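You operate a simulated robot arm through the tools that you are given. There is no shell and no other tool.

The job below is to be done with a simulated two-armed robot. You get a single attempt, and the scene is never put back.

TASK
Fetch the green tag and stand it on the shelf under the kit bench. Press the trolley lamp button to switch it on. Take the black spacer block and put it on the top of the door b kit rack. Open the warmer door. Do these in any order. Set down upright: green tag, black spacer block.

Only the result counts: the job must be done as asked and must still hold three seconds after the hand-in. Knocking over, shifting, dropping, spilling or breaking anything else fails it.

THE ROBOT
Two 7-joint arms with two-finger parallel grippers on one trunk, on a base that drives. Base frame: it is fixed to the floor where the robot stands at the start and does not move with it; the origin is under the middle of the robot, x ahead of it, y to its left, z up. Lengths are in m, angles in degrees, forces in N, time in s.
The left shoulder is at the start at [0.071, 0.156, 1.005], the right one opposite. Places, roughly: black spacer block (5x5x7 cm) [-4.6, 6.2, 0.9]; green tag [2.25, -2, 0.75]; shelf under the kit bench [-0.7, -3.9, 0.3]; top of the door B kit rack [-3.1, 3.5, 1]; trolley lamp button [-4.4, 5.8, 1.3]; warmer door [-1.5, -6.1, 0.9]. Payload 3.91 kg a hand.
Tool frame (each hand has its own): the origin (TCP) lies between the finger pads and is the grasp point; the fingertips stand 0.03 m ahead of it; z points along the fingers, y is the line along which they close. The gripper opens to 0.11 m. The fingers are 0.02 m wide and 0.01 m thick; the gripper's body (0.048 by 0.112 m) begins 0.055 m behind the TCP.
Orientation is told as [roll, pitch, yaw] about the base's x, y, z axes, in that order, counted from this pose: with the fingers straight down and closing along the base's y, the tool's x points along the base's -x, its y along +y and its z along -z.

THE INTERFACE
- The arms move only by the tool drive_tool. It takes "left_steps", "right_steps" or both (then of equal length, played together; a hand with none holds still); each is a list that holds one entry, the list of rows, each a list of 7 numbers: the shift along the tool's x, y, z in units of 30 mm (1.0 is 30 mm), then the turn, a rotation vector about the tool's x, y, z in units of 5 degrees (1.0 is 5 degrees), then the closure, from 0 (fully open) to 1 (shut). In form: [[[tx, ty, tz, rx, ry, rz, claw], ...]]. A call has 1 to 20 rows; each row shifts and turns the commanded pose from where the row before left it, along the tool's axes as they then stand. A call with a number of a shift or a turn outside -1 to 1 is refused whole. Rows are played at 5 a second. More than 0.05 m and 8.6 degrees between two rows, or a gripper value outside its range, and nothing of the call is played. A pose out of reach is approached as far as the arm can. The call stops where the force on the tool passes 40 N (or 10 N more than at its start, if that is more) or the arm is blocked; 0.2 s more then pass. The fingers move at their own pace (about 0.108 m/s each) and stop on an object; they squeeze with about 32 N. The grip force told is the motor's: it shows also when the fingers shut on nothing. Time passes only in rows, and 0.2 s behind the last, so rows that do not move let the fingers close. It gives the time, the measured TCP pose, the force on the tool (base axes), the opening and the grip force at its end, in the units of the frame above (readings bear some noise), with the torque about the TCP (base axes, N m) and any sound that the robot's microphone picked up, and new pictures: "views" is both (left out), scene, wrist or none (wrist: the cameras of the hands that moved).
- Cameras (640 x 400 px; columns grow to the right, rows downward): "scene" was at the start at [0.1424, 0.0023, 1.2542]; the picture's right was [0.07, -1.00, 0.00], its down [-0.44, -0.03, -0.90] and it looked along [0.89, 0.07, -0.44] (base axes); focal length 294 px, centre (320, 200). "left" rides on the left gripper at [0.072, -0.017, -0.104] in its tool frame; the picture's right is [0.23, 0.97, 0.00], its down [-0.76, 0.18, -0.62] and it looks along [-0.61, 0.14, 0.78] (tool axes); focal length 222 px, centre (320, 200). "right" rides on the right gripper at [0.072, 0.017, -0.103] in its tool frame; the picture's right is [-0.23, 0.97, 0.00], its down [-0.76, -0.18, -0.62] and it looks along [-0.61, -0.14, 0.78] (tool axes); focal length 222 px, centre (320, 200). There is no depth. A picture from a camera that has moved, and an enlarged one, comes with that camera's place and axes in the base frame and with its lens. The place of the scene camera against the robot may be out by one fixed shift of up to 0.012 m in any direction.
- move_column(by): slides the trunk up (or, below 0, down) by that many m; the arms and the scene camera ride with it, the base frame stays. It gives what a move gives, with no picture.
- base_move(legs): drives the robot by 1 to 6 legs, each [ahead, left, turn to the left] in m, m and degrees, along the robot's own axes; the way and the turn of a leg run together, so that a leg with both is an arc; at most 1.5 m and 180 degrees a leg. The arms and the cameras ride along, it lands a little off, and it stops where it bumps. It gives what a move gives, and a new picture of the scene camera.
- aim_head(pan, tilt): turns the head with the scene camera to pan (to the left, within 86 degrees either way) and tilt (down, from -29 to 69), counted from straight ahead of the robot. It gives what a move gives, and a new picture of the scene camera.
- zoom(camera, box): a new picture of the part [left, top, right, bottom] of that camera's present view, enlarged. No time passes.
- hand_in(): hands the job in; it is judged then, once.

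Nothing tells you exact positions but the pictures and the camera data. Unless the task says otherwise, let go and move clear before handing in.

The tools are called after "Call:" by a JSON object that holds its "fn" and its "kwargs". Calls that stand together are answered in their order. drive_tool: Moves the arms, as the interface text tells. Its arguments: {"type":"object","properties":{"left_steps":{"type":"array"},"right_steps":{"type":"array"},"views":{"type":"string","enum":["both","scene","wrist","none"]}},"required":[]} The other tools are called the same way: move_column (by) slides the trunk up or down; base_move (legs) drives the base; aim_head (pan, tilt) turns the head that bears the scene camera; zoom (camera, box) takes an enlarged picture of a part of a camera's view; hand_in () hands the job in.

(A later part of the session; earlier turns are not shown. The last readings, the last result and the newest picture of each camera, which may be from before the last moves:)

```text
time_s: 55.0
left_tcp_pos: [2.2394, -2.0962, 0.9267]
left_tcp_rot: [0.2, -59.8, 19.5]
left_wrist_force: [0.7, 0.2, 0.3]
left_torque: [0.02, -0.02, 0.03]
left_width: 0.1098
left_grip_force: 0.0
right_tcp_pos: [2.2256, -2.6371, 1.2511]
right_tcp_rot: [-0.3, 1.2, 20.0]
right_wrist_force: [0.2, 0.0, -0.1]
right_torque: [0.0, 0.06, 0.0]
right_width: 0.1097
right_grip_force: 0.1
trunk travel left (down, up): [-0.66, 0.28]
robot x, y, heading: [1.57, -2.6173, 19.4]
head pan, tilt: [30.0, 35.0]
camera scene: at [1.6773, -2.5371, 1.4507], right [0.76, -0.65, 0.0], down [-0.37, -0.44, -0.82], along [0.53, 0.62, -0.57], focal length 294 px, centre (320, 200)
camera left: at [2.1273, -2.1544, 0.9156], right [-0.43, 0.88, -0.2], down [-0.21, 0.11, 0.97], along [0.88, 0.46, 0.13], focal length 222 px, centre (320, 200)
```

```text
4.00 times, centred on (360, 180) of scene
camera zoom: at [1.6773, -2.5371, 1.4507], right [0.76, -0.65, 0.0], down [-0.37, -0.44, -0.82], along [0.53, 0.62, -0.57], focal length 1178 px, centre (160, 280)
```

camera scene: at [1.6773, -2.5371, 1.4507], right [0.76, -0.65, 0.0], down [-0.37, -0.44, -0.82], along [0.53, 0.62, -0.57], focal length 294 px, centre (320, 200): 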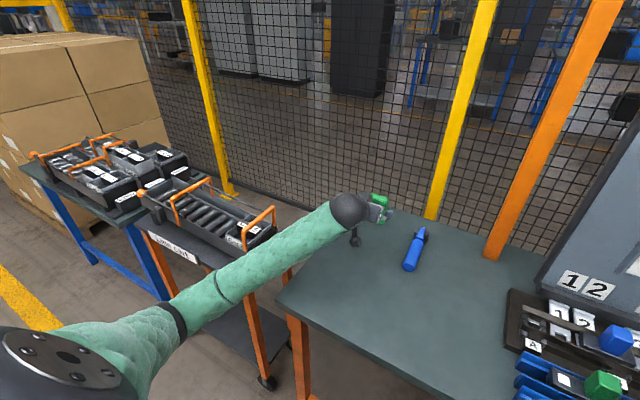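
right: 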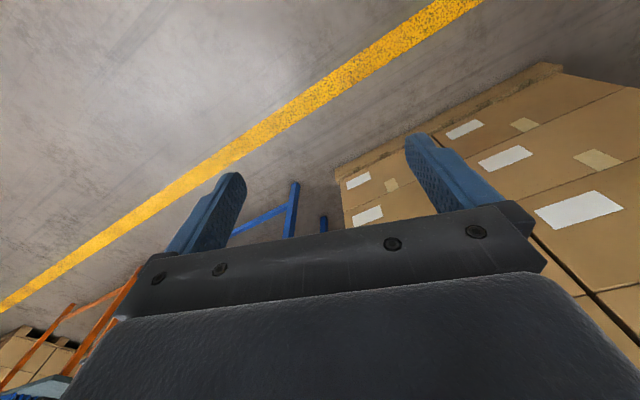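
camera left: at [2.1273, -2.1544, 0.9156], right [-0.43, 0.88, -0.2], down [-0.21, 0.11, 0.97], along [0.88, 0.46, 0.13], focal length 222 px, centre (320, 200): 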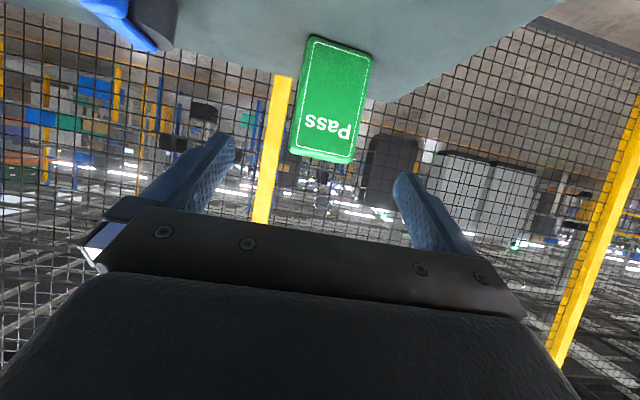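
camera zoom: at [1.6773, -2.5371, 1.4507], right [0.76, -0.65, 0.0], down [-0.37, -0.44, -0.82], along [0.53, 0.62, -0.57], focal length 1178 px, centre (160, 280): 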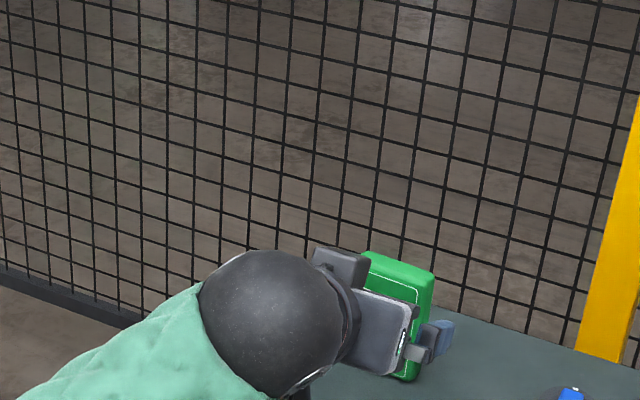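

The wrist camera confirms the tag is centred between the fingers. I'll advance 12 cm along the fingers and close.

Call:
{"fn": "drive_tool", "kwargs": {"left_steps": [[[0, 0.03, 1, 0, 0, 0, 0], [0, 0.03, 1, 0, 0, 0, 0], [0, 0.03, 1, 0, 0, 0, 0], [0, 0.03, 1, 0, 0, 0, 0]]]}}

Call:
{"fn": "zoom", "kwargs": {"camera": "scene", "box": [300, 150, 460, 250]}}

```text
time_s: 56.0
left_tcp_pos: [2.3211, -2.0469, 0.875]
left_tcp_rot: [0.1, -60.5, 20.0]
left_wrist_force: [-0.1, -0.1, -0.1]
left_torque: [0.0, 0.03, 0.02]
left_width: 0.1101
left_grip_force: 0.1
right_tcp_pos: [2.211, -2.6318, 1.2601]
right_tcp_rot: [-0.4, 0.5, 20.3]
right_wrist_force: [-0.3, 1.1, -0.2]
right_torque: [-0.07, -0.01, 0.0]
right_width: 0.1102
right_grip_force: 0.1
trunk travel left (down, up): [-0.66, 0.28]
robot x, y, heading: [1.5751, -2.6189, 19.8]
head pan, tilt: [30.0, 35.0]
camera scene: at [1.6613, -2.5349, 1.4534], right [0.77, -0.64, 0.01], down [-0.36, -0.44, -0.82], along [0.53, 0.63, -0.57], focal length 294 px, centre (320, 200)
camera left: at [2.2093, -2.1056, 0.8633], right [-0.44, 0.88, -0.2], down [-0.22, 0.11, 0.97], along [0.87, 0.47, 0.14], focal length 222 px, centre (320, 200)
```

scene: 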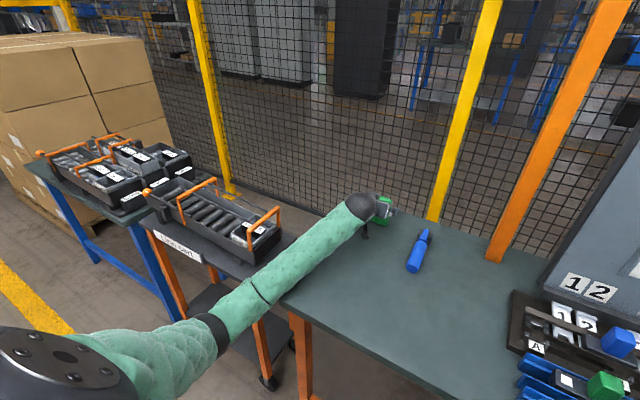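
left: 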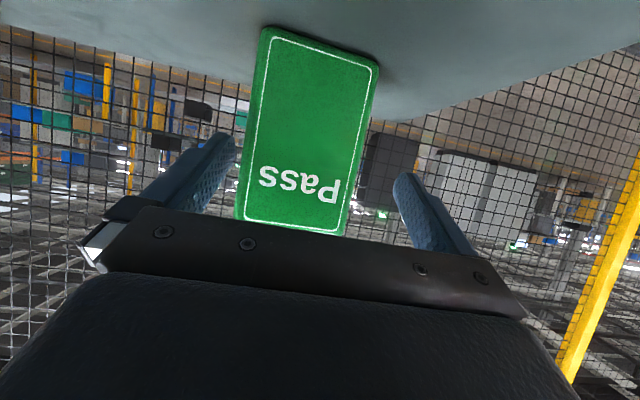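

```text
4.00 times, centred on (380, 200) of scene
camera zoom: at [1.6613, -2.5349, 1.4534], right [0.77, -0.64, 0.01], down [-0.36, -0.44, -0.82], along [0.53, 0.63, -0.57], focal length 1178 px, centre (80, 200)
```

zoom: 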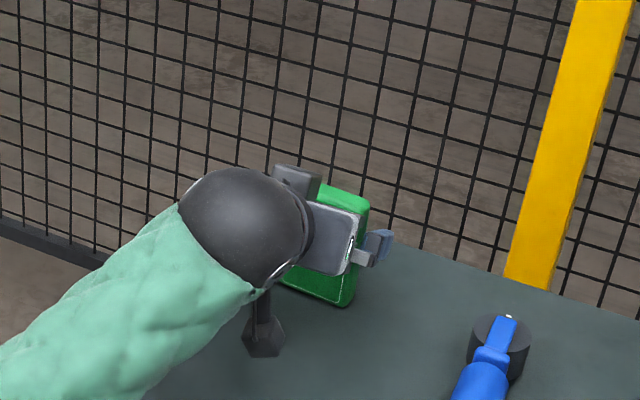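

The hand is around the tag, but the robot leaned back slightly, so the forearm may be touching something. I'll check along the forearm before closing.

Call:
{"fn": "zoom", "kwargs": {"camera": "scene", "box": [160, 200, 400, 400]}}

Call:
{"fn": "aim_head", "kwargs": {"pan": 50, "tilt": 60}}

```text
2.00 times, centred on (280, 300) of scene
camera zoom: at [1.6613, -2.5349, 1.4534], right [0.77, -0.64, 0.01], down [-0.36, -0.44, -0.82], along [0.53, 0.63, -0.57], focal length 589 px, centre (400, 0)
```

zoom: 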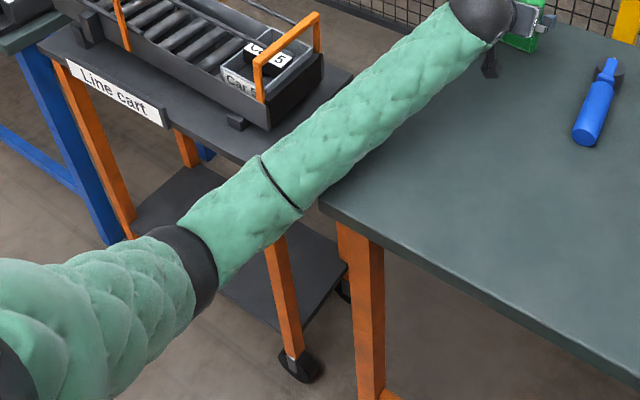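

```text
time_s: 56.9
left_tcp_pos: [2.3216, -2.0466, 0.8753]
left_tcp_rot: [0.6, -60.5, 19.9]
left_wrist_force: [-0.1, -0.4, -0.2]
left_torque: [0.02, -0.02, -0.01]
left_width: 0.11
left_grip_force: 0.0
right_tcp_pos: [2.2124, -2.6331, 1.2599]
right_tcp_rot: [-0.4, 0.5, 20.2]
right_wrist_force: [-0.1, -0.5, -0.5]
right_torque: [0.0, 0.0, 0.03]
right_width: 0.11
right_grip_force: 0.1
trunk travel left (down, up): [-0.66, 0.28]
robot x, y, heading: [1.5705, -2.6166, 19.7]
head pan, tilt: [50.0, 60.0]
camera scene: at [1.6282, -2.542, 1.4177], right [0.94, -0.34, 0.01], down [-0.29, -0.81, -0.5], along [0.18, 0.47, -0.86], focal length 294 px, centre (320, 200)
```

scene: 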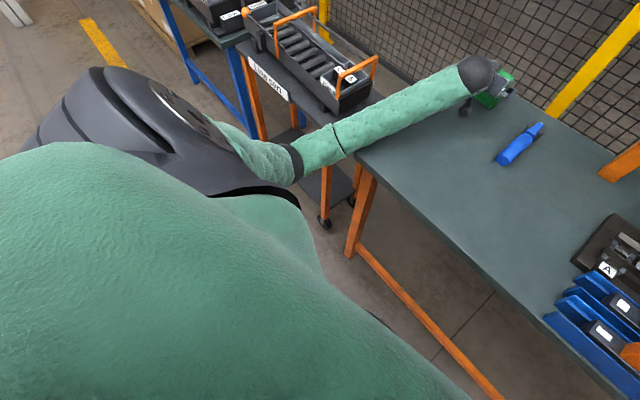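

The forearm looks like it is resting on the table's front edge. I'll raise the hand a little and steepen the wrist to lift the forearm, then check that the lean goes away.

Call:
{"fn": "drive_tool", "kwargs": {"left_steps": [[[-0.6, 0, -0.33, 0, 0, 0, 0], [0, 0, 0, 0, 1, 0, 0], [0, 0, 0, 0, 1, 0, 0], [0, 0, 0, 0, 1, 0, 0], [0, 0, 0, 0, 0, 0, 0]]]}}

```text
time_s: 58.1
left_tcp_pos: [2.3325, -2.0593, 0.8911]
left_tcp_rot: [0.2, -45.3, 19.7]
left_wrist_force: [-1.0, -0.4, -0.3]
left_torque: [0.02, 0.05, 0.0]
left_width: 0.1101
left_grip_force: 0.0
right_tcp_pos: [2.2185, -2.6396, 1.2557]
right_tcp_rot: [-0.2, 0.7, 19.8]
right_wrist_force: [-0.2, 0.3, 0.1]
right_torque: [-0.01, -0.01, -0.01]
right_width: 0.1098
right_grip_force: 0.1
trunk travel left (down, up): [-0.66, 0.28]
robot x, y, heading: [1.5733, -2.6168, 19.4]
head pan, tilt: [50.0, 60.0]
camera scene: at [1.6358, -2.5437, 1.4171], right [0.94, -0.35, 0.0], down [-0.3, -0.81, -0.5], along [0.18, 0.47, -0.86], focal length 294 px, centre (320, 200)
camera left: at [2.2212, -2.1164, 0.9122], right [-0.48, 0.86, -0.16], down [0.03, 0.2, 0.98], along [0.88, 0.46, -0.12], focal length 222 px, centre (320, 200)
```

scene: 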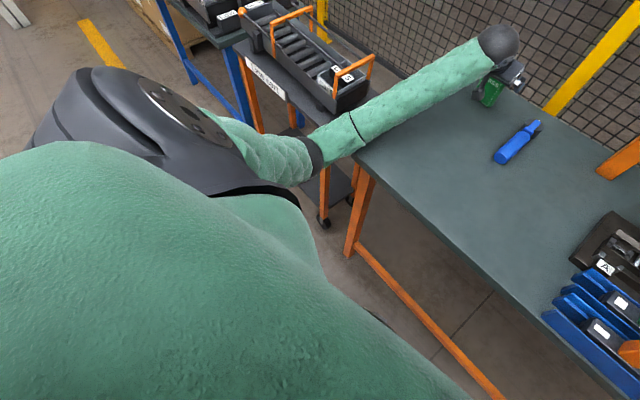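
left: 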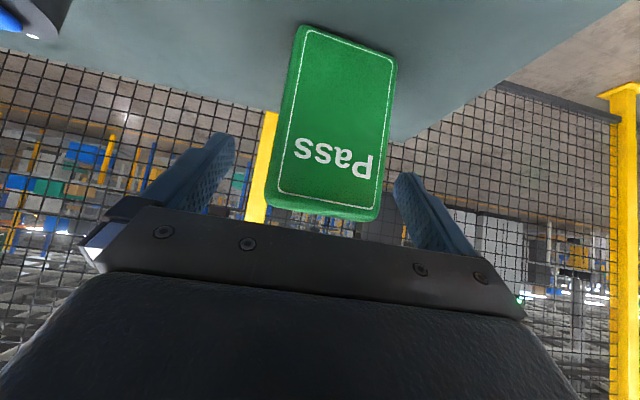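

Almost free. I'll close on the tag now and then lift straight up.

Call:
{"fn": "drive_tool", "kwargs": {"left_steps": [[[0, 0, 0, 0, 0, 0, 1], [0, 0, 0, 0, 0, 0, 1], [0, 0, 0, 0, 0, 0, 1], [0, 0, 0, 0, 0, 0, 1]]], "views": "wrist"}}

Call:
{"fn": "drive_tool", "kwargs": {"left_steps": [[[-0.5, 0, -0.5, 0, 0, 0, 1], [-0.7, 0, -0.7, 0, 0, 0, 1], [-0.7, 0, -0.7, 0, 0, 0, 1], [-0.7, 0, -0.7, 0, 0, 0, 1]]]}}

```text
time_s: 59.1
left_tcp_pos: [2.3318, -2.0583, 0.8905]
left_tcp_rot: [0.1, -45.2, 19.6]
left_wrist_force: [-0.9, -1.1, 2.8]
left_torque: [-0.25, 0.03, -0.09]
left_width: 0.0668
left_grip_force: 32.3
right_tcp_pos: [2.2188, -2.6399, 1.255]
right_tcp_rot: [-0.2, 0.7, 19.9]
right_wrist_force: [-0.5, -0.1, -0.5]
right_torque: [0.0, -0.01, 0.01]
right_width: 0.1101
right_grip_force: 0.0
trunk travel left (down, up): [-0.66, 0.28]
robot x, y, heading: [1.5692, -2.6178, 19.8]
head pan, tilt: [50.0, 60.0]
camera left: at [2.2215, -2.1162, 0.9121], right [-0.48, 0.86, -0.16], down [0.03, 0.2, 0.98], along [0.88, 0.46, -0.12], focal length 222 px, centre (320, 200)
```

left: 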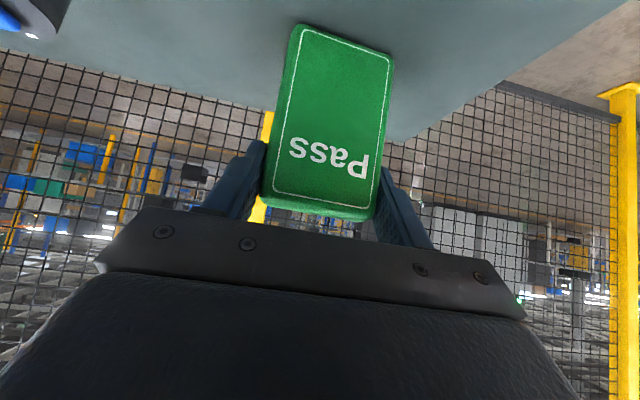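

```text
time_s: 60.1
left_tcp_pos: [2.3373, -2.0592, 0.9957]
left_tcp_rot: [0.0, -44.6, 19.5]
left_wrist_force: [0.5, -0.4, -0.8]
left_torque: [0.01, 0.02, 0.04]
left_width: 0.0669
left_grip_force: 31.7
right_tcp_pos: [2.2254, -2.6381, 1.2501]
right_tcp_rot: [-0.2, 1.1, 19.7]
right_wrist_force: [0.2, -0.3, -0.1]
right_torque: [-0.01, 0.01, 0.03]
right_width: 0.11
right_grip_force: 0.1
trunk travel left (down, up): [-0.66, 0.28]
robot x, y, heading: [1.5733, -2.6131, 19.6]
head pan, tilt: [50.0, 60.0]
camera scene: at [1.6439, -2.5425, 1.4162], right [0.94, -0.35, 0.0], down [-0.3, -0.81, -0.5], along [0.17, 0.47, -0.87], focal length 294 px, centre (320, 200)
camera left: at [2.2265, -2.1171, 1.017], right [-0.48, 0.86, -0.16], down [0.04, 0.2, 0.98], along [0.88, 0.46, -0.13], focal length 222 px, centre (320, 200)
```

scene: 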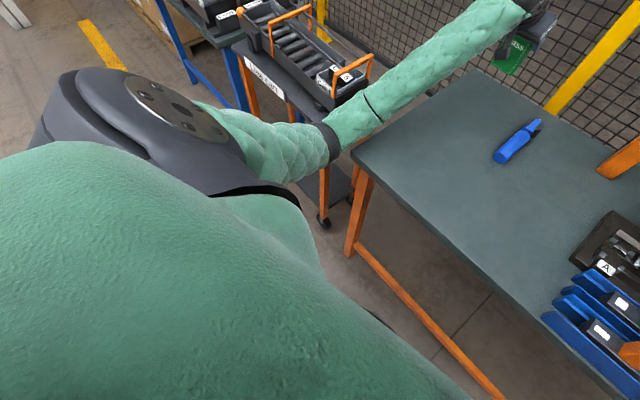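
left: 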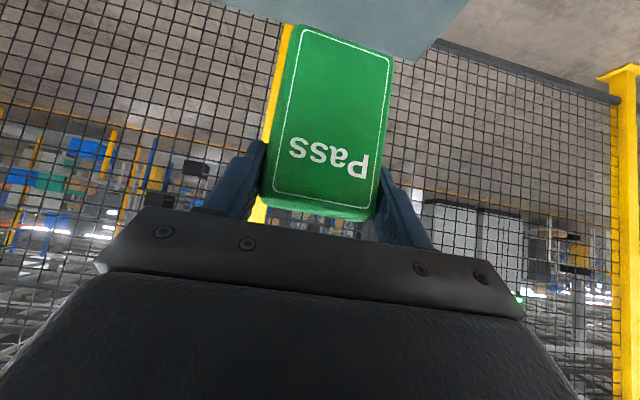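

The tag is held (0.067 m opening), with its base 0.081 m below the TCP. I'll lift it higher, draw it in and back away from the table.

Call:
{"fn": "drive_tool", "kwargs": {"left_steps": [[[-0.66, 0, -0.66, 0, 0, 0, 1], [-0.66, 0, -0.66, 0, 0, 0, 1], [-0.66, 0, -0.66, 0, 0, 0, 1], [-0.66, 0, -0.66, 0, 0, 0, 1], [-0.66, 0, -0.66, 0, 0, 0, 1], [-0.66, 0, -0.66, 0, 0, 0, 1], [-0.66, 0, -0.66, 0, 0, 0, 1], [-0.66, 0, -0.66, 0, 0, 0, 1], [0.7, 0, -0.7, 0, 0, 0, 1], [0.7, 0, -0.7, 0, 0, 0, 1], [0.7, 0, -0.7, 0, 0, 0, 1], [0.7, 0, -0.7, 0, 0, 0, 1], [0.7, 0, -0.7, 0, 0, 0, 1], [0.7, 0, -0.7, 0, 0, 0, 1], [0.7, 0, -0.7, 0, 0, 0, 1], [0.7, 0, -0.7, 0, 0, 0, 1]]], "views": "none"}}

Call:
{"fn": "base_move", "kwargs": {"legs": [[-0.5, 0, 0]]}}

Call:
{"fn": "aim_head", "kwargs": {"pan": -80, "tilt": 25}}

```text
time_s: 63.5
left_tcp_pos: [2.1133, -2.1385, 1.2197]
left_tcp_rot: [0.1, -44.8, 19.5]
left_wrist_force: [0.1, 0.1, -0.4]
left_torque: [-0.02, 0.01, -0.03]
left_width: 0.0667
left_grip_force: 32.3
right_tcp_pos: [2.2237, -2.639, 1.2527]
right_tcp_rot: [-0.2, 1.1, 19.7]
right_wrist_force: [0.0, 0.6, 0.3]
right_torque: [0.0, -0.03, -0.01]
right_width: 0.11
right_grip_force: 0.2
trunk travel left (down, up): [-0.66, 0.28]
robot x, y, heading: [1.5768, -2.6152, 19.6]
head pan, tilt: [50.0, 60.0]
```

```text
time_s: 66.5
left_tcp_pos: [1.6372, -2.3065, 1.2199]
left_tcp_rot: [0.1, -44.9, 19.7]
left_wrist_force: [-0.8, -0.4, -1.9]
left_torque: [-0.03, -0.01, 0.01]
left_width: 0.0666
left_grip_force: 32.0
right_tcp_pos: [1.7465, -2.8076, 1.2519]
right_tcp_rot: [-0.2, 1.1, 19.8]
right_wrist_force: [-0.4, -0.5, -0.4]
right_torque: [0.01, 0.01, 0.01]
right_width: 0.1101
right_grip_force: 0.0
trunk travel left (down, up): [-0.66, 0.28]
robot x, y, heading: [1.0922, -2.7855, 19.8]
head pan, tilt: [50.0, 60.0]
camera scene: at [1.1657, -2.712, 1.4164], right [0.94, -0.35, 0.0], down [-0.3, -0.81, -0.5], along [0.17, 0.47, -0.87], focal length 294 px, centre (320, 200)
```

scene: 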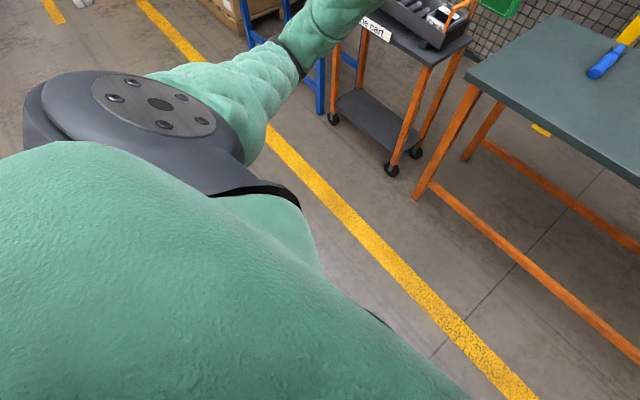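

```text
time_s: 68.6
left_tcp_pos: [1.6376, -2.3072, 1.219]
left_tcp_rot: [0.1, -44.8, 19.7]
left_wrist_force: [0.5, -1.0, -1.5]
left_torque: [0.02, 0.0, -0.01]
left_width: 0.0665
left_grip_force: 31.7
right_tcp_pos: [1.747, -2.8076, 1.2516]
right_tcp_rot: [-0.2, 1.1, 19.8]
right_wrist_force: [-0.4, -0.3, 0.3]
right_torque: [0.02, 0.01, -0.01]
right_width: 0.1098
right_grip_force: 0.1
trunk travel left (down, up): [-0.66, 0.28]
robot x, y, heading: [1.0951, -2.7846, 19.4]
head pan, tilt: [-80.0, 25.0]
camera scene: at [1.1888, -2.8543, 1.4665], right [-0.87, -0.49, 0.0], down [-0.21, 0.37, -0.91], along [0.45, -0.79, -0.42], focal length 294 px, centre (320, 200)
```

scene: 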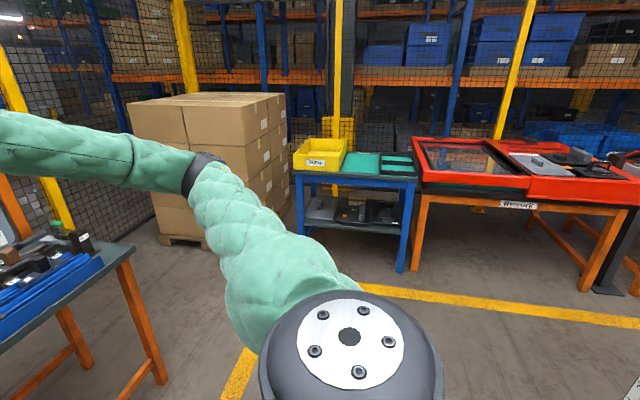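

I'm clear of the table with the tag. Next I'll turn right to survey the kit bench area.

Call:
{"fn": "base_move", "kwargs": {"legs": [[0, 0, -120]]}}

Call:
{"fn": "aim_head", "kwargs": {"pan": -30, "tilt": 25}}

Call:
{"fn": "aim_head", "kwargs": {"pan": 0, "tilt": 35}}

```text
time_s: 73.9
left_tcp_pos: [1.2467, -3.4956, 1.2184]
left_tcp_rot: [0.0, -44.7, -99.7]
left_wrist_force: [-0.2, 1.1, -1.4]
left_torque: [-0.01, 0.01, -0.03]
left_width: 0.0663
left_grip_force: 31.7
right_tcp_pos: [0.7573, -3.3453, 1.2506]
right_tcp_rot: [-0.1, 1.1, -99.5]
right_wrist_force: [-0.4, -0.3, -0.8]
right_torque: [0.01, 0.0, 0.06]
right_width: 0.11
right_grip_force: 0.1
trunk travel left (down, up): [-0.66, 0.28]
robot x, y, heading: [1.0966, -2.7849, -99.9]
head pan, tilt: [-80.0, 25.0]
camera scene: at [0.9944, -2.8418, 1.4665], right [-0.01, 1.0, 0.0], down [0.42, 0.0, -0.91], along [-0.91, 0.0, -0.42], focal length 294 px, centre (320, 200)
```

scene: 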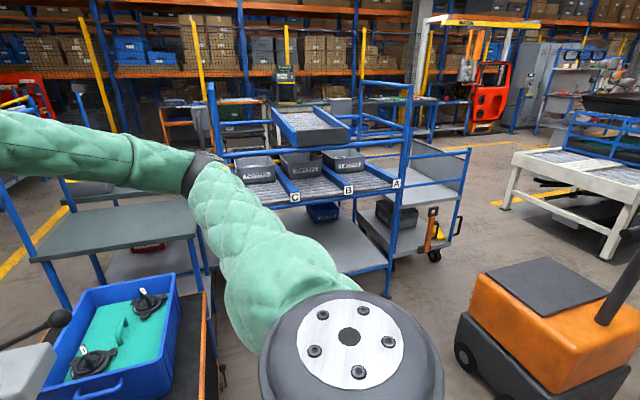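

```text
time_s: 75.1
left_tcp_pos: [1.2479, -3.4941, 1.2188]
left_tcp_rot: [0.2, -44.7, -99.8]
left_wrist_force: [0.2, -0.2, -0.9]
left_torque: [-0.03, 0.02, -0.02]
left_width: 0.066
left_grip_force: 32.1
right_tcp_pos: [0.7569, -3.3469, 1.2517]
right_tcp_rot: [-0.3, 1.1, -99.6]
right_wrist_force: [0.7, -0.3, -0.3]
right_torque: [-0.01, -0.02, -0.02]
right_width: 0.1101
right_grip_force: 0.1
trunk travel left (down, up): [-0.66, 0.28]
robot x, y, heading: [1.0941, -2.7876, -99.9]
head pan, tilt: [-30.0, 25.0]
camera scene: at [1.0278, -2.9123, 1.4665], right [-0.77, 0.64, 0.0], down [0.27, 0.33, -0.91], along [-0.58, -0.7, -0.42], focal length 294 px, centre (320, 200)
```

scene: 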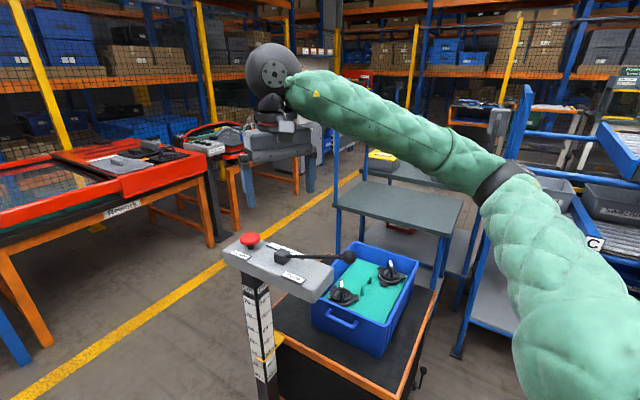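

```text
time_s: 76.1
left_tcp_pos: [1.2478, -3.4948, 1.2186]
left_tcp_rot: [0.0, -44.8, -99.8]
left_wrist_force: [0.3, 0.0, -0.8]
left_torque: [-0.01, -0.01, 0.0]
left_width: 0.0659
left_grip_force: 32.3
right_tcp_pos: [0.7584, -3.3453, 1.2512]
right_tcp_rot: [-0.1, 1.2, -99.5]
right_wrist_force: [0.8, -0.1, -0.2]
right_torque: [-0.02, 0.04, 0.0]
right_width: 0.1103
right_grip_force: 0.2
trunk travel left (down, up): [-0.66, 0.28]
robot x, y, heading: [1.0925, -2.7825, -99.9]
head pan, tilt: [0.0, 35.0]
camera scene: at [1.0718, -2.9282, 1.4507], right [-0.99, 0.17, 0.0], down [0.1, 0.57, -0.82], along [-0.14, -0.81, -0.57], focal length 294 px, centre (320, 200)
```

scene: 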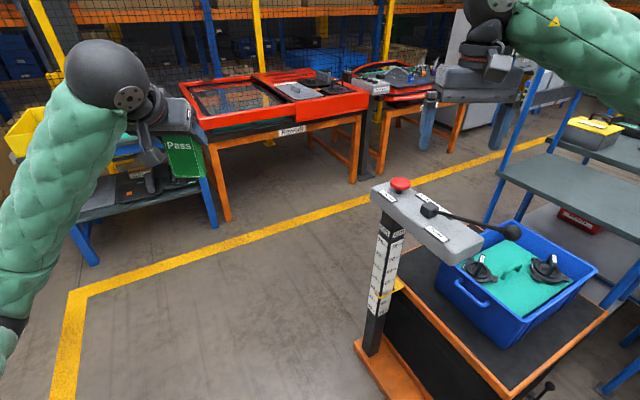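

I make out the kit bench as the long blue-legged bench west of the lift cart, with the aisle on its south side. I'll drive round the east side of the lift cart.

Call:
{"fn": "base_move", "kwargs": {"legs": [[0.45, 0.35, 0], [0.7, 0, 0], [0, 0, -62]]}}

Call:
{"fn": "aim_head", "kwargs": {"pan": -40, "tilt": 30}}

Call:
{"fn": "aim_head", "kwargs": {"pan": 0, "tilt": 25}}

```text
time_s: 85.5
left_tcp_pos: [0.69, -4.4515, 1.218]
left_tcp_rot: [0.0, -44.8, -162.0]
left_wrist_force: [0.2, 0.3, -1.3]
left_torque: [-0.02, -0.03, 0.01]
left_width: 0.0657
left_grip_force: 31.5
right_tcp_pos: [0.593, -3.9479, 1.2514]
right_tcp_rot: [-0.2, 1.1, -161.4]
right_wrist_force: [0.1, -0.4, 0.3]
right_torque: [-0.04, 0.04, 0.0]
right_width: 0.11
right_grip_force: 0.1
trunk travel left (down, up): [-0.66, 0.28]
robot x, y, heading: [1.2426, -3.9848, -161.6]
head pan, tilt: [0.0, 35.0]
camera scene: at [1.1124, -4.033, 1.4507], right [-0.31, 0.95, 0.0], down [0.55, 0.18, -0.82], along [-0.78, -0.26, -0.57], focal length 294 px, centre (320, 200)
```

scene: 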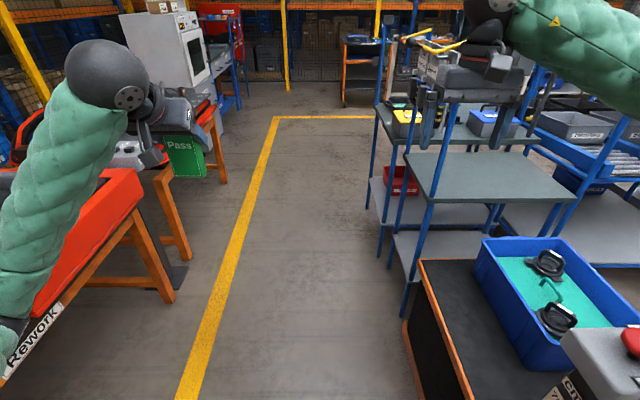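

```text
time_s: 86.6
left_tcp_pos: [0.6895, -4.4515, 1.218]
left_tcp_rot: [0.1, -44.8, -161.8]
left_wrist_force: [0.2, -0.3, -0.5]
left_torque: [0.02, -0.01, 0.01]
left_width: 0.0656
left_grip_force: 32.7
right_tcp_pos: [0.5928, -3.9484, 1.2514]
right_tcp_rot: [-0.1, 1.1, -161.6]
right_wrist_force: [-0.3, -0.5, 0.4]
right_torque: [0.01, 0.02, 0.05]
right_width: 0.11
right_grip_force: 0.1
trunk travel left (down, up): [-0.66, 0.28]
robot x, y, heading: [1.2447, -3.9836, -161.8]
head pan, tilt: [-40.0, 30.0]
camera scene: at [1.1121, -3.9723, 1.4585], right [0.37, 0.93, 0.0], down [0.47, -0.19, -0.87], along [-0.8, 0.32, -0.5], focal length 294 px, centre (320, 200)
```

scene: 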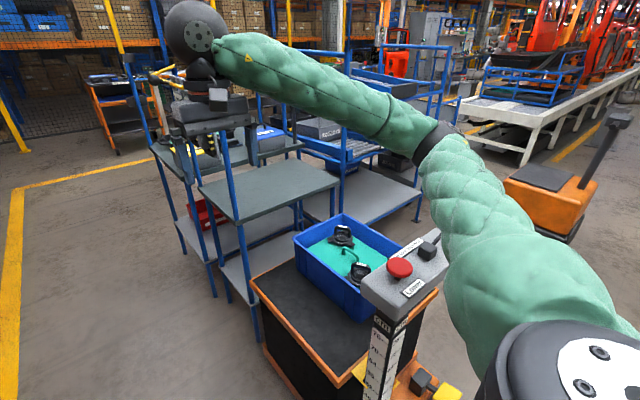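

```text
time_s: 87.7
left_tcp_pos: [0.6898, -4.4511, 1.2188]
left_tcp_rot: [0.1, -44.8, -161.8]
left_wrist_force: [0.4, 0.3, -0.8]
left_torque: [0.04, -0.03, -0.02]
left_width: 0.0659
left_grip_force: 32.3
right_tcp_pos: [0.5924, -3.9483, 1.2521]
right_tcp_rot: [-0.2, 1.1, -161.5]
right_wrist_force: [-0.2, -0.4, -0.2]
right_torque: [0.0, 0.02, 0.04]
right_width: 0.1098
right_grip_force: 0.0
trunk travel left (down, up): [-0.66, 0.28]
robot x, y, heading: [1.2418, -3.9863, -161.8]
head pan, tilt: [0.0, 25.0]
camera scene: at [1.1086, -4.0345, 1.4664], right [-0.31, 0.95, 0.0], down [0.4, 0.13, -0.91], along [-0.86, -0.28, -0.42], focal length 294 px, centre (320, 200)
```

scene: 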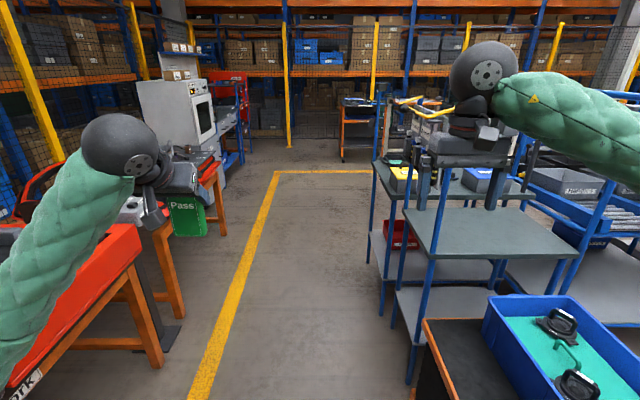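

The kit bench looks like the second one, with the yellow bin on top and the red bin on its shelf. I'll drive further down the aisle to see it properly.

Call:
{"fn": "base_move", "kwargs": {"legs": [[0.5, 0.28, 0], [0.5, 0, 0]]}}

Call:
{"fn": "aim_head", "kwargs": {"pan": -40, "tilt": 35}}

```text
time_s: 92.5
left_tcp_pos: [0.0206, -4.8495, 1.2499]
left_tcp_rot: [-0.1, -51.3, -169.2]
left_wrist_force: [0.7, 0.6, -2.1]
left_torque: [0.01, 0.04, 0.0]
left_width: 0.0653
left_grip_force: 32.2
right_tcp_pos: [-0.0335, -4.3664, 1.2379]
right_tcp_rot: [1.9, 0.4, -163.6]
right_wrist_force: [-0.3, 0.4, 0.3]
right_torque: [-0.03, -0.09, -0.01]
right_width: 0.1101
right_grip_force: 0.0
trunk travel left (down, up): [-0.66, 0.28]
robot x, y, heading: [0.6168, -4.4976, -164.9]
head pan, tilt: [0.0, 25.0]
stopped in leg 2: the robot was blocked; the commanded pose is now the measured one
camera scene: at [0.5109, -4.6289, 1.4744], right [-0.26, 0.96, 0.07], down [0.39, 0.17, -0.91], along [-0.88, -0.21, -0.42], focal length 294 px, centre (320, 200)
```

scene: 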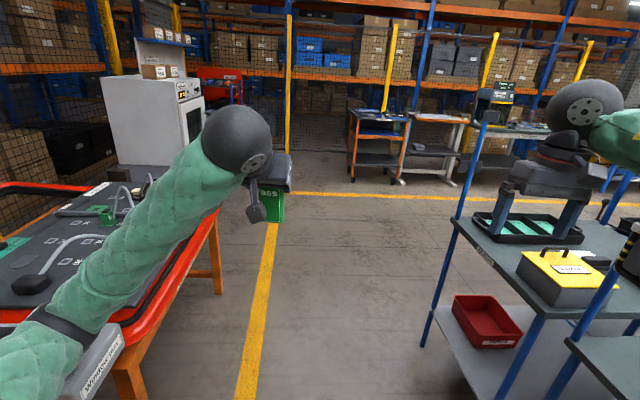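

```text
time_s: 93.5
left_tcp_pos: [0.0242, -4.8505, 1.2484]
left_tcp_rot: [-0.2, -51.6, -168.7]
left_wrist_force: [1.1, 1.0, -1.1]
left_torque: [-0.02, 0.0, -0.03]
left_width: 0.0659
left_grip_force: 32.3
right_tcp_pos: [-0.0356, -4.3663, 1.238]
right_tcp_rot: [1.8, 0.2, -163.4]
right_wrist_force: [0.1, 0.8, 0.3]
right_torque: [-0.02, 0.05, 0.0]
right_width: 0.11
right_grip_force: 0.0
trunk travel left (down, up): [-0.66, 0.28]
robot x, y, heading: [0.617, -4.4976, -164.4]
head pan, tilt: [-40.0, 35.0]
camera scene: at [0.522, -4.5673, 1.4605], right [0.41, 0.91, 0.05], down [0.5, -0.18, -0.84], along [-0.76, 0.37, -0.53], focal length 294 px, centre (320, 200)
```

scene: 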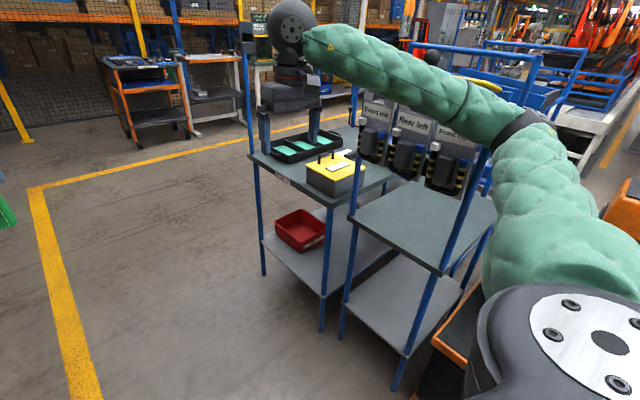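

Blocked again: the left arm has contacted something on the red table side. I'll look left to see it.

Call:
{"fn": "aim_head", "kwargs": {"pan": 55, "tilt": 30}}

```text
time_s: 95.3
left_tcp_pos: [0.0253, -4.851, 1.2487]
left_tcp_rot: [-0.2, -51.6, -168.7]
left_wrist_force: [-0.3, -0.1, -1.9]
left_torque: [0.0, 0.02, 0.02]
left_width: 0.0655
left_grip_force: 32.0
right_tcp_pos: [-0.0342, -4.366, 1.2383]
right_tcp_rot: [1.9, 0.2, -163.4]
right_wrist_force: [-0.4, 0.3, -0.2]
right_torque: [0.02, 0.02, -0.02]
right_width: 0.1101
right_grip_force: 0.2
trunk travel left (down, up): [-0.66, 0.28]
robot x, y, heading: [0.6158, -4.4961, -164.4]
head pan, tilt: [55.0, 30.0]
camera scene: at [0.5724, -4.6889, 1.4594], right [-0.94, 0.33, 0.04], down [0.15, 0.53, -0.84], along [-0.3, -0.78, -0.54], focal length 294 px, centre (320, 200)
```

scene: 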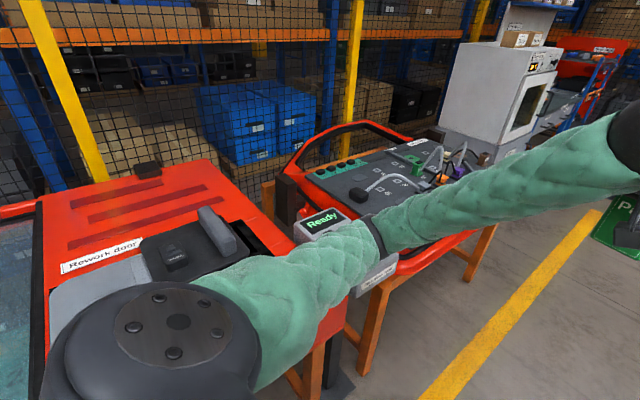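

The left elbow bumped a "Ready" display on a post. I'll back off, then raise the trunk so the elbows pass above such things.

Call:
{"fn": "base_move", "kwargs": {"legs": [[-0.15, 0, 0]]}}

Call:
{"fn": "move_column", "kwargs": {"by": 0.22}}

Call:
{"fn": "zoom", "kwargs": {"camera": "scene", "box": [160, 100, 480, 300]}}

```text
time_s: 96.0
left_tcp_pos: [-0.0117, -4.7427, 1.2621]
left_tcp_rot: [7.1, -55.7, -175.6]
left_wrist_force: [1.9, -1.1, -1.2]
left_torque: [0.07, 0.02, -0.08]
left_width: 0.0657
left_grip_force: 32.2
right_tcp_pos: [-0.083, -4.2784, 1.1943]
right_tcp_rot: [6.7, -1.3, -161.9]
right_wrist_force: [-1.1, 0.9, -0.9]
right_torque: [-0.02, -0.02, 0.01]
right_width: 0.1099
right_grip_force: 0.0
trunk travel left (down, up): [-0.66, 0.28]
robot x, y, heading: [0.6097, -4.5044, -161.4]
head pan, tilt: [55.0, 30.0]
stopped in leg 1: the robot was blocked; the commanded pose is now the measured one
camera scene: at [0.5736, -4.701, 1.4595], right [-0.96, 0.28, 0.04], down [0.12, 0.53, -0.84], along [-0.26, -0.8, -0.54], focal length 294 px, centre (320, 200)
```

scene: 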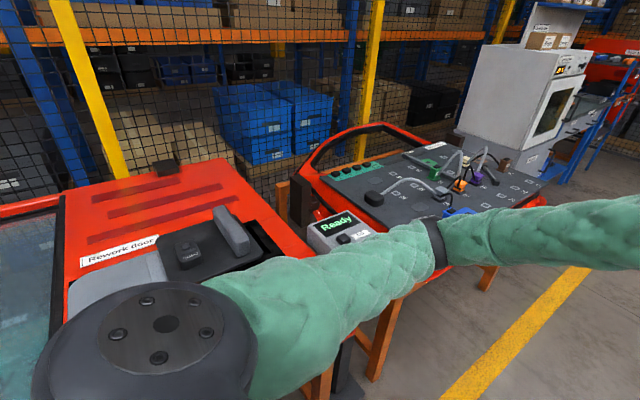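

```text
time_s: 96.3
left_tcp_pos: [-0.0331, -4.7044, 1.2601]
left_tcp_rot: [11.5, -56.4, -178.8]
left_wrist_force: [-0.3, 0.8, -2.6]
left_torque: [-0.06, 0.03, 0.03]
left_width: 0.0655
left_grip_force: 31.8
right_tcp_pos: [-0.1127, -4.2453, 1.1731]
right_tcp_rot: [8.8, -1.7, -162.4]
right_wrist_force: [-0.4, -0.4, -0.1]
right_torque: [-0.03, -0.06, -0.02]
right_width: 0.1098
right_grip_force: 0.1
trunk travel left (down, up): [-0.662, 0.278]
robot x, y, heading: [0.6014, -4.5092, -159.8]
head pan, tilt: [55.0, 30.0]
stopped: the arm was blocked; the commanded pose is now the measured one
```

```text
2.00 times, centred on (320, 200) of scene
camera zoom: at [0.5749, -4.7264, 1.4611], right [-0.97, 0.25, 0.05], down [0.1, 0.55, -0.83], along [-0.24, -0.8, -0.55], focal length 589 px, centre (320, 200)
```

zoom: 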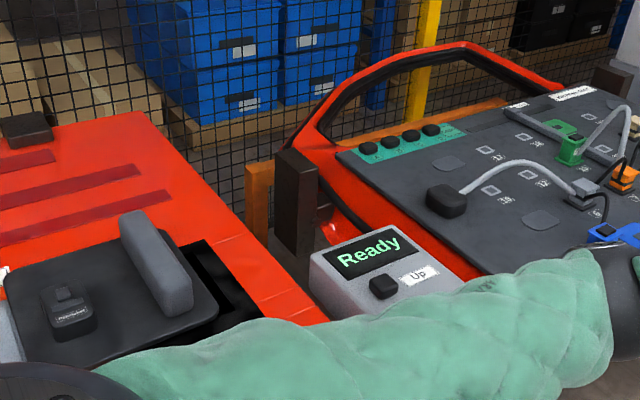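

The body is leaning and readings are still shifting. I'll hold still a moment and look at the state.

Call:
{"fn": "drive_tool", "kwargs": {"right_steps": [[[0, 0, 0, 0, 0, 0, 0]]], "views": "both"}}

```text
time_s: 96.7
left_tcp_pos: [-0.0647, -4.6758, 1.2498]
left_tcp_rot: [18.3, -56.5, 178.4]
left_wrist_force: [-2.0, 0.2, -5.1]
left_torque: [-0.04, 0.03, 0.14]
left_width: 0.0656
left_grip_force: 32.1
right_tcp_pos: [-0.1648, -4.219, 1.1419]
right_tcp_rot: [11.0, -2.0, -165.7]
right_wrist_force: [-7.4, 3.0, -3.9]
right_torque: [-0.34, -0.66, 0.13]
right_width: 0.11
right_grip_force: 0.1
trunk travel left (down, up): [-0.662, 0.278]
robot x, y, heading: [0.5825, -4.5221, -156.6]
head pan, tilt: [55.0, 30.0]
stopped in row 1 (right hand): the arm was blocked; the commanded pose is now the measured one
camera scene: at [0.5813, -4.771, 1.4593], right [-0.98, 0.2, 0.06], down [0.06, 0.57, -0.82], along [-0.2, -0.8, -0.57], focal length 294 px, centre (320, 200)
camera right: at [-0.0915, -4.1967, 1.2451], right [0.02, -0.98, 0.19], down [-0.79, 0.1, 0.6], along [-0.61, -0.17, -0.77], focal length 222 px, centre (320, 200)
```

scene: 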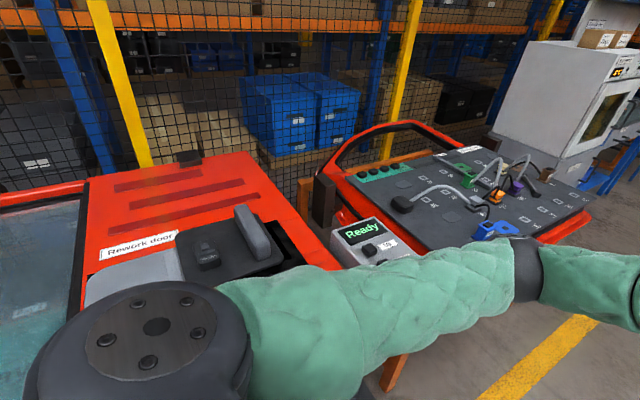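
right: 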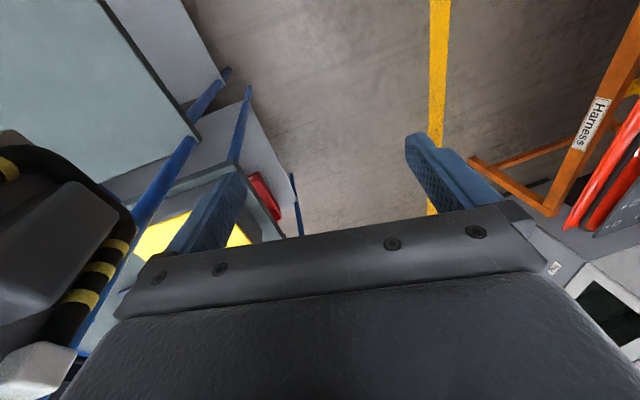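

Things are still drifting. I'll look right to see whether the right arm is also in contact.

Call:
{"fn": "aim_head", "kwargs": {"pan": -45, "tilt": 40}}

```text
time_s: 98.4
left_tcp_pos: [-0.0619, -4.6826, 1.2493]
left_tcp_rot: [19.9, -57.4, 177.8]
left_wrist_force: [0.8, -0.6, -1.3]
left_torque: [0.04, 0.0, 0.01]
left_width: 0.0658
left_grip_force: 31.8
right_tcp_pos: [-0.1673, -4.2139, 1.1348]
right_tcp_rot: [11.0, -1.3, -167.5]
right_wrist_force: [0.1, 0.1, -0.2]
right_torque: [0.01, 0.03, 0.03]
right_width: 0.1099
right_grip_force: 0.1
trunk travel left (down, up): [-0.662, 0.278]
robot x, y, heading: [0.5771, -4.5205, -156.0]
head pan, tilt: [-45.0, 40.0]
camera scene: at [0.5222, -4.6546, 1.4587], right [0.36, 0.93, 0.08], down [0.56, -0.15, -0.81], along [-0.74, 0.34, -0.58], focal length 294 px, centre (320, 200)
```

scene: 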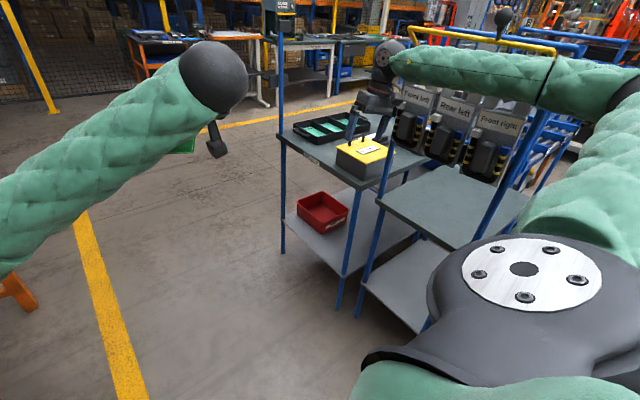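

Call:
{"fn": "zoom", "kwargs": {"camera": "scene", "box": [320, 0, 640, 220]}}

Call:
{"fn": "aim_head", "kwargs": {"pan": -75, "tilt": 35}}

```text
1.82 times, centred on (480, 110) of scene
camera zoom: at [0.5222, -4.6546, 1.4587], right [0.36, 0.93, 0.08], down [0.56, -0.15, -0.81], along [-0.74, 0.34, -0.58], focal length 535 px, centre (29, 364)
```

zoom: 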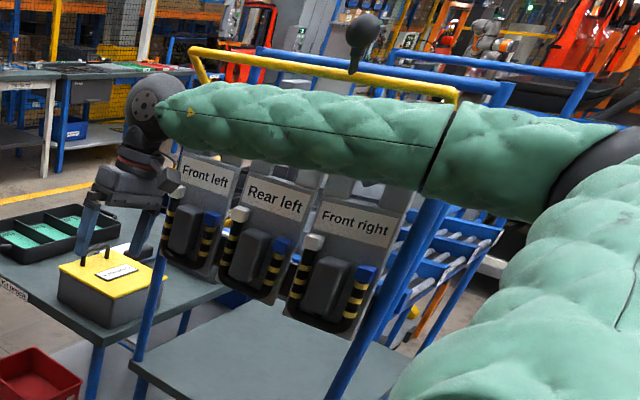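

```text
time_s: 99.4
left_tcp_pos: [-0.0629, -4.6817, 1.2483]
left_tcp_rot: [20.0, -57.4, 177.7]
left_wrist_force: [0.2, -0.3, -0.7]
left_torque: [0.02, -0.03, 0.02]
left_width: 0.0654
left_grip_force: 32.0
right_tcp_pos: [-0.1677, -4.2131, 1.1347]
right_tcp_rot: [11.0, -1.2, -167.5]
right_wrist_force: [-1.1, -0.2, 0.3]
right_torque: [0.04, 0.0, -0.01]
right_width: 0.1103
right_grip_force: 0.0
trunk travel left (down, up): [-0.662, 0.278]
robot x, y, heading: [0.5761, -4.5186, -156.1]
head pan, tilt: [-75.0, 35.0]
camera scene: at [0.5465, -4.6174, 1.4688], right [0.78, 0.63, 0.03], down [0.32, -0.36, -0.88], along [-0.54, 0.69, -0.48], focal length 294 px, centre (320, 200)
```

scene: 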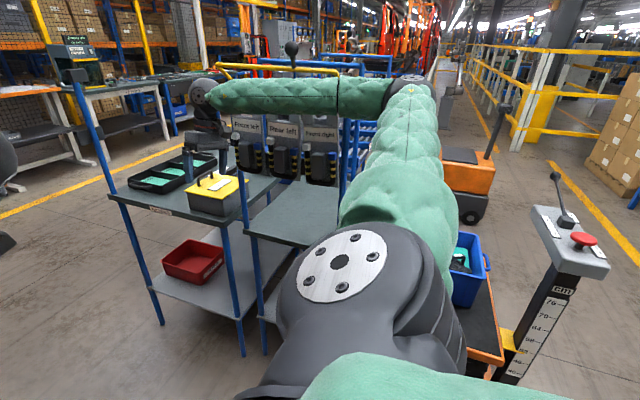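

Call:
{"fn": "aim_head", "kwargs": {"pan": 70, "tilt": 45}}

Call:
{"fn": "aim_head", "kwargs": {"pan": 30, "tilt": 45}}

Call:
{"fn": "zoom", "kwargs": {"camera": "left", "box": [0, 0, 640, 400]}}

```text
time_s: 101.7
left_tcp_pos: [-0.0629, -4.683, 1.2497]
left_tcp_rot: [20.0, -57.3, 177.8]
left_wrist_force: [0.1, 0.0, -1.8]
left_torque: [0.03, -0.02, -0.04]
left_width: 0.0656
left_grip_force: 32.7
right_tcp_pos: [-0.1683, -4.2131, 1.1368]
right_tcp_rot: [11.0, -1.3, -167.5]
right_wrist_force: [0.1, 0.8, 0.4]
right_torque: [-0.01, 0.02, 0.02]
right_width: 0.1101
right_grip_force: 0.0
trunk travel left (down, up): [-0.662, 0.278]
robot x, y, heading: [0.5784, -4.517, -155.9]
head pan, tilt: [70.0, 45.0]
camera scene: at [0.6059, -4.7645, 1.4365], right [-1.0, -0.07, 0.04], down [-0.08, 0.77, -0.63], along [0.01, -0.63, -0.78], focal length 294 px, centre (320, 200)
```

scene: 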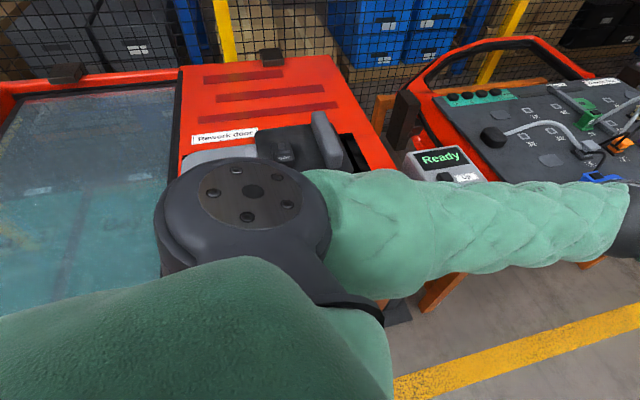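

```text
time_s: 102.7
left_tcp_pos: [-0.063, -4.683, 1.2495]
left_tcp_rot: [20.1, -57.2, 177.7]
left_wrist_force: [-0.5, -0.8, -1.5]
left_torque: [-0.01, -0.02, -0.01]
left_width: 0.0657
left_grip_force: 31.9
right_tcp_pos: [-0.1689, -4.2131, 1.1346]
right_tcp_rot: [11.0, -1.4, -167.4]
right_wrist_force: [0.1, 0.5, 0.2]
right_torque: [-0.02, 0.04, 0.0]
right_width: 0.11
right_grip_force: 0.0
trunk travel left (down, up): [-0.662, 0.278]
robot x, y, heading: [0.5753, -4.5198, -156.2]
head pan, tilt: [30.0, 45.0]
camera scene: at [0.5526, -4.7492, 1.4406], right [-0.81, 0.58, 0.1], down [0.38, 0.64, -0.67], along [-0.45, -0.5, -0.74], focal length 294 px, centre (320, 200)
```

scene: 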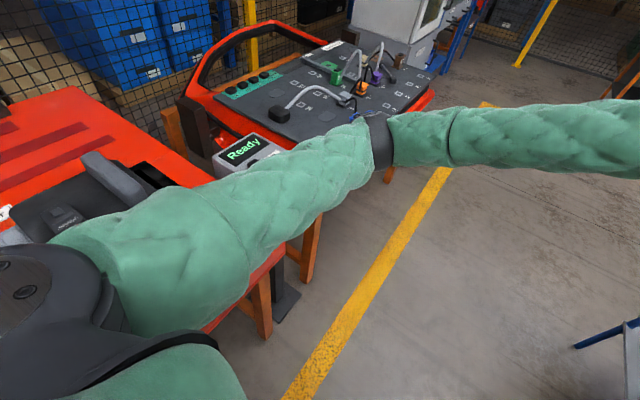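

```text
1.00 times, centred on (320, 200) of left (not enlarged: the box is as wide or as high as the picture)
camera zoom: at [0.0557, -4.6362, 1.2376], right [0.37, -0.93, -0.01], down [0.13, 0.04, 0.99], along [-0.92, -0.36, 0.14], focal length 222 px, centre (320, 200)
```

zoom: 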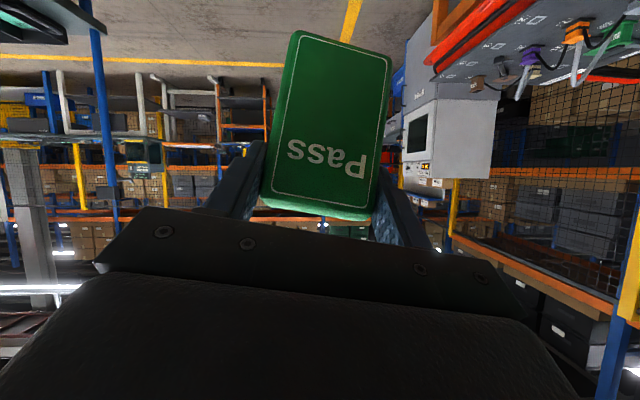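

Call:
{"fn": "aim_head", "kwargs": {"pan": 0, "tilt": 69}}

Call:
{"fn": "aim_head", "kwargs": {"pan": -86, "tilt": 69}}

Call:
{"fn": "aim_head", "kwargs": {"pan": 86, "tilt": 60}}

```text
time_s: 103.7
left_tcp_pos: [-0.0635, -4.6825, 1.2489]
left_tcp_rot: [20.1, -57.4, 177.7]
left_wrist_force: [-0.3, -0.6, -1.3]
left_torque: [0.02, 0.02, -0.01]
left_width: 0.0656
left_grip_force: 32.0
right_tcp_pos: [-0.1685, -4.2132, 1.1362]
right_tcp_rot: [11.0, -1.3, -167.4]
right_wrist_force: [0.9, 0.2, -0.2]
right_torque: [0.02, -0.02, -0.01]
right_width: 0.1099
right_grip_force: 0.1
trunk travel left (down, up): [-0.662, 0.278]
robot x, y, heading: [0.5792, -4.5207, -156.2]
head pan, tilt: [0.0, 68.8]
camera scene: at [0.548, -4.7034, 1.4163], right [-0.4, 0.91, 0.11], down [0.83, 0.41, -0.36], along [-0.38, -0.06, -0.92], focal length 294 px, centre (320, 200)
```

scene: 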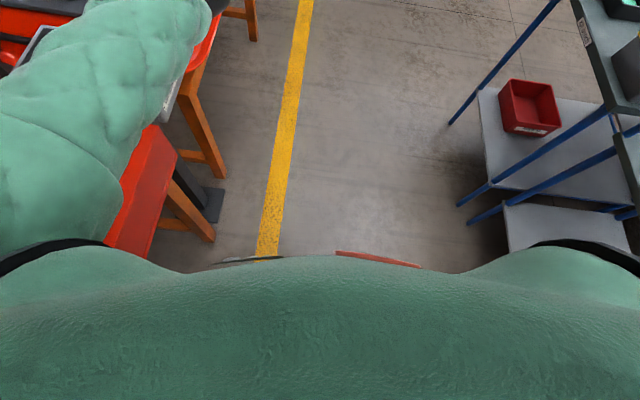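

```text
time_s: 105.3
left_tcp_pos: [-0.0637, -4.6838, 1.2482]
left_tcp_rot: [20.0, -57.4, 177.6]
left_wrist_force: [-0.8, -0.7, -1.5]
left_torque: [-0.01, -0.04, -0.03]
left_width: 0.0653
left_grip_force: 32.0
right_tcp_pos: [-0.1698, -4.214, 1.1357]
right_tcp_rot: [11.1, -1.4, -167.4]
right_wrist_force: [-0.1, -0.1, 0.5]
right_torque: [-0.02, -0.01, 0.01]
right_width: 0.1099
right_grip_force: 0.1
trunk travel left (down, up): [-0.662, 0.278]
robot x, y, heading: [0.5773, -4.517, -155.8]
head pan, tilt: [-85.9, 68.8]
camera scene: at [0.573, -4.6316, 1.4222], right [0.88, 0.47, 0.0], down [0.42, -0.78, -0.46], along [-0.21, 0.41, -0.89], focal length 294 px, centre (320, 200)
```

scene: 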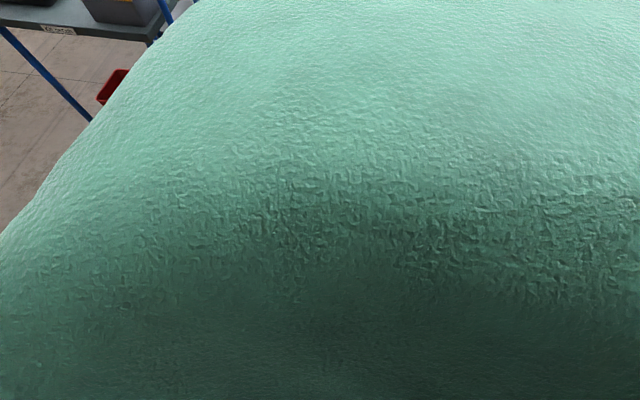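

```text
time_s: 107.9
left_tcp_pos: [-0.0638, -4.6826, 1.2481]
left_tcp_rot: [20.2, -57.3, 177.7]
left_wrist_force: [-0.4, -0.7, -1.2]
left_torque: [0.01, 0.01, -0.03]
left_width: 0.0655
left_grip_force: 32.2
right_tcp_pos: [-0.1708, -4.2132, 1.1356]
right_tcp_rot: [11.1, -1.3, -167.4]
right_wrist_force: [0.8, 0.2, 0.2]
right_torque: [0.0, 0.02, 0.02]
right_width: 0.11
right_grip_force: 0.0
trunk travel left (down, up): [-0.662, 0.278]
robot x, y, heading: [0.5784, -4.5208, -156.0]
head pan, tilt: [85.9, 60.0]
camera scene: at [0.6219, -4.7439, 1.4181], right [-0.94, -0.34, 0.01], down [-0.32, 0.86, -0.4], along [0.13, -0.38, -0.92], focal length 294 px, centre (320, 200)
```

scene: 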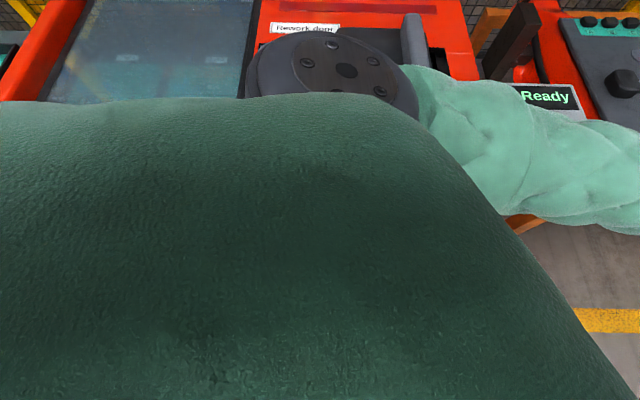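

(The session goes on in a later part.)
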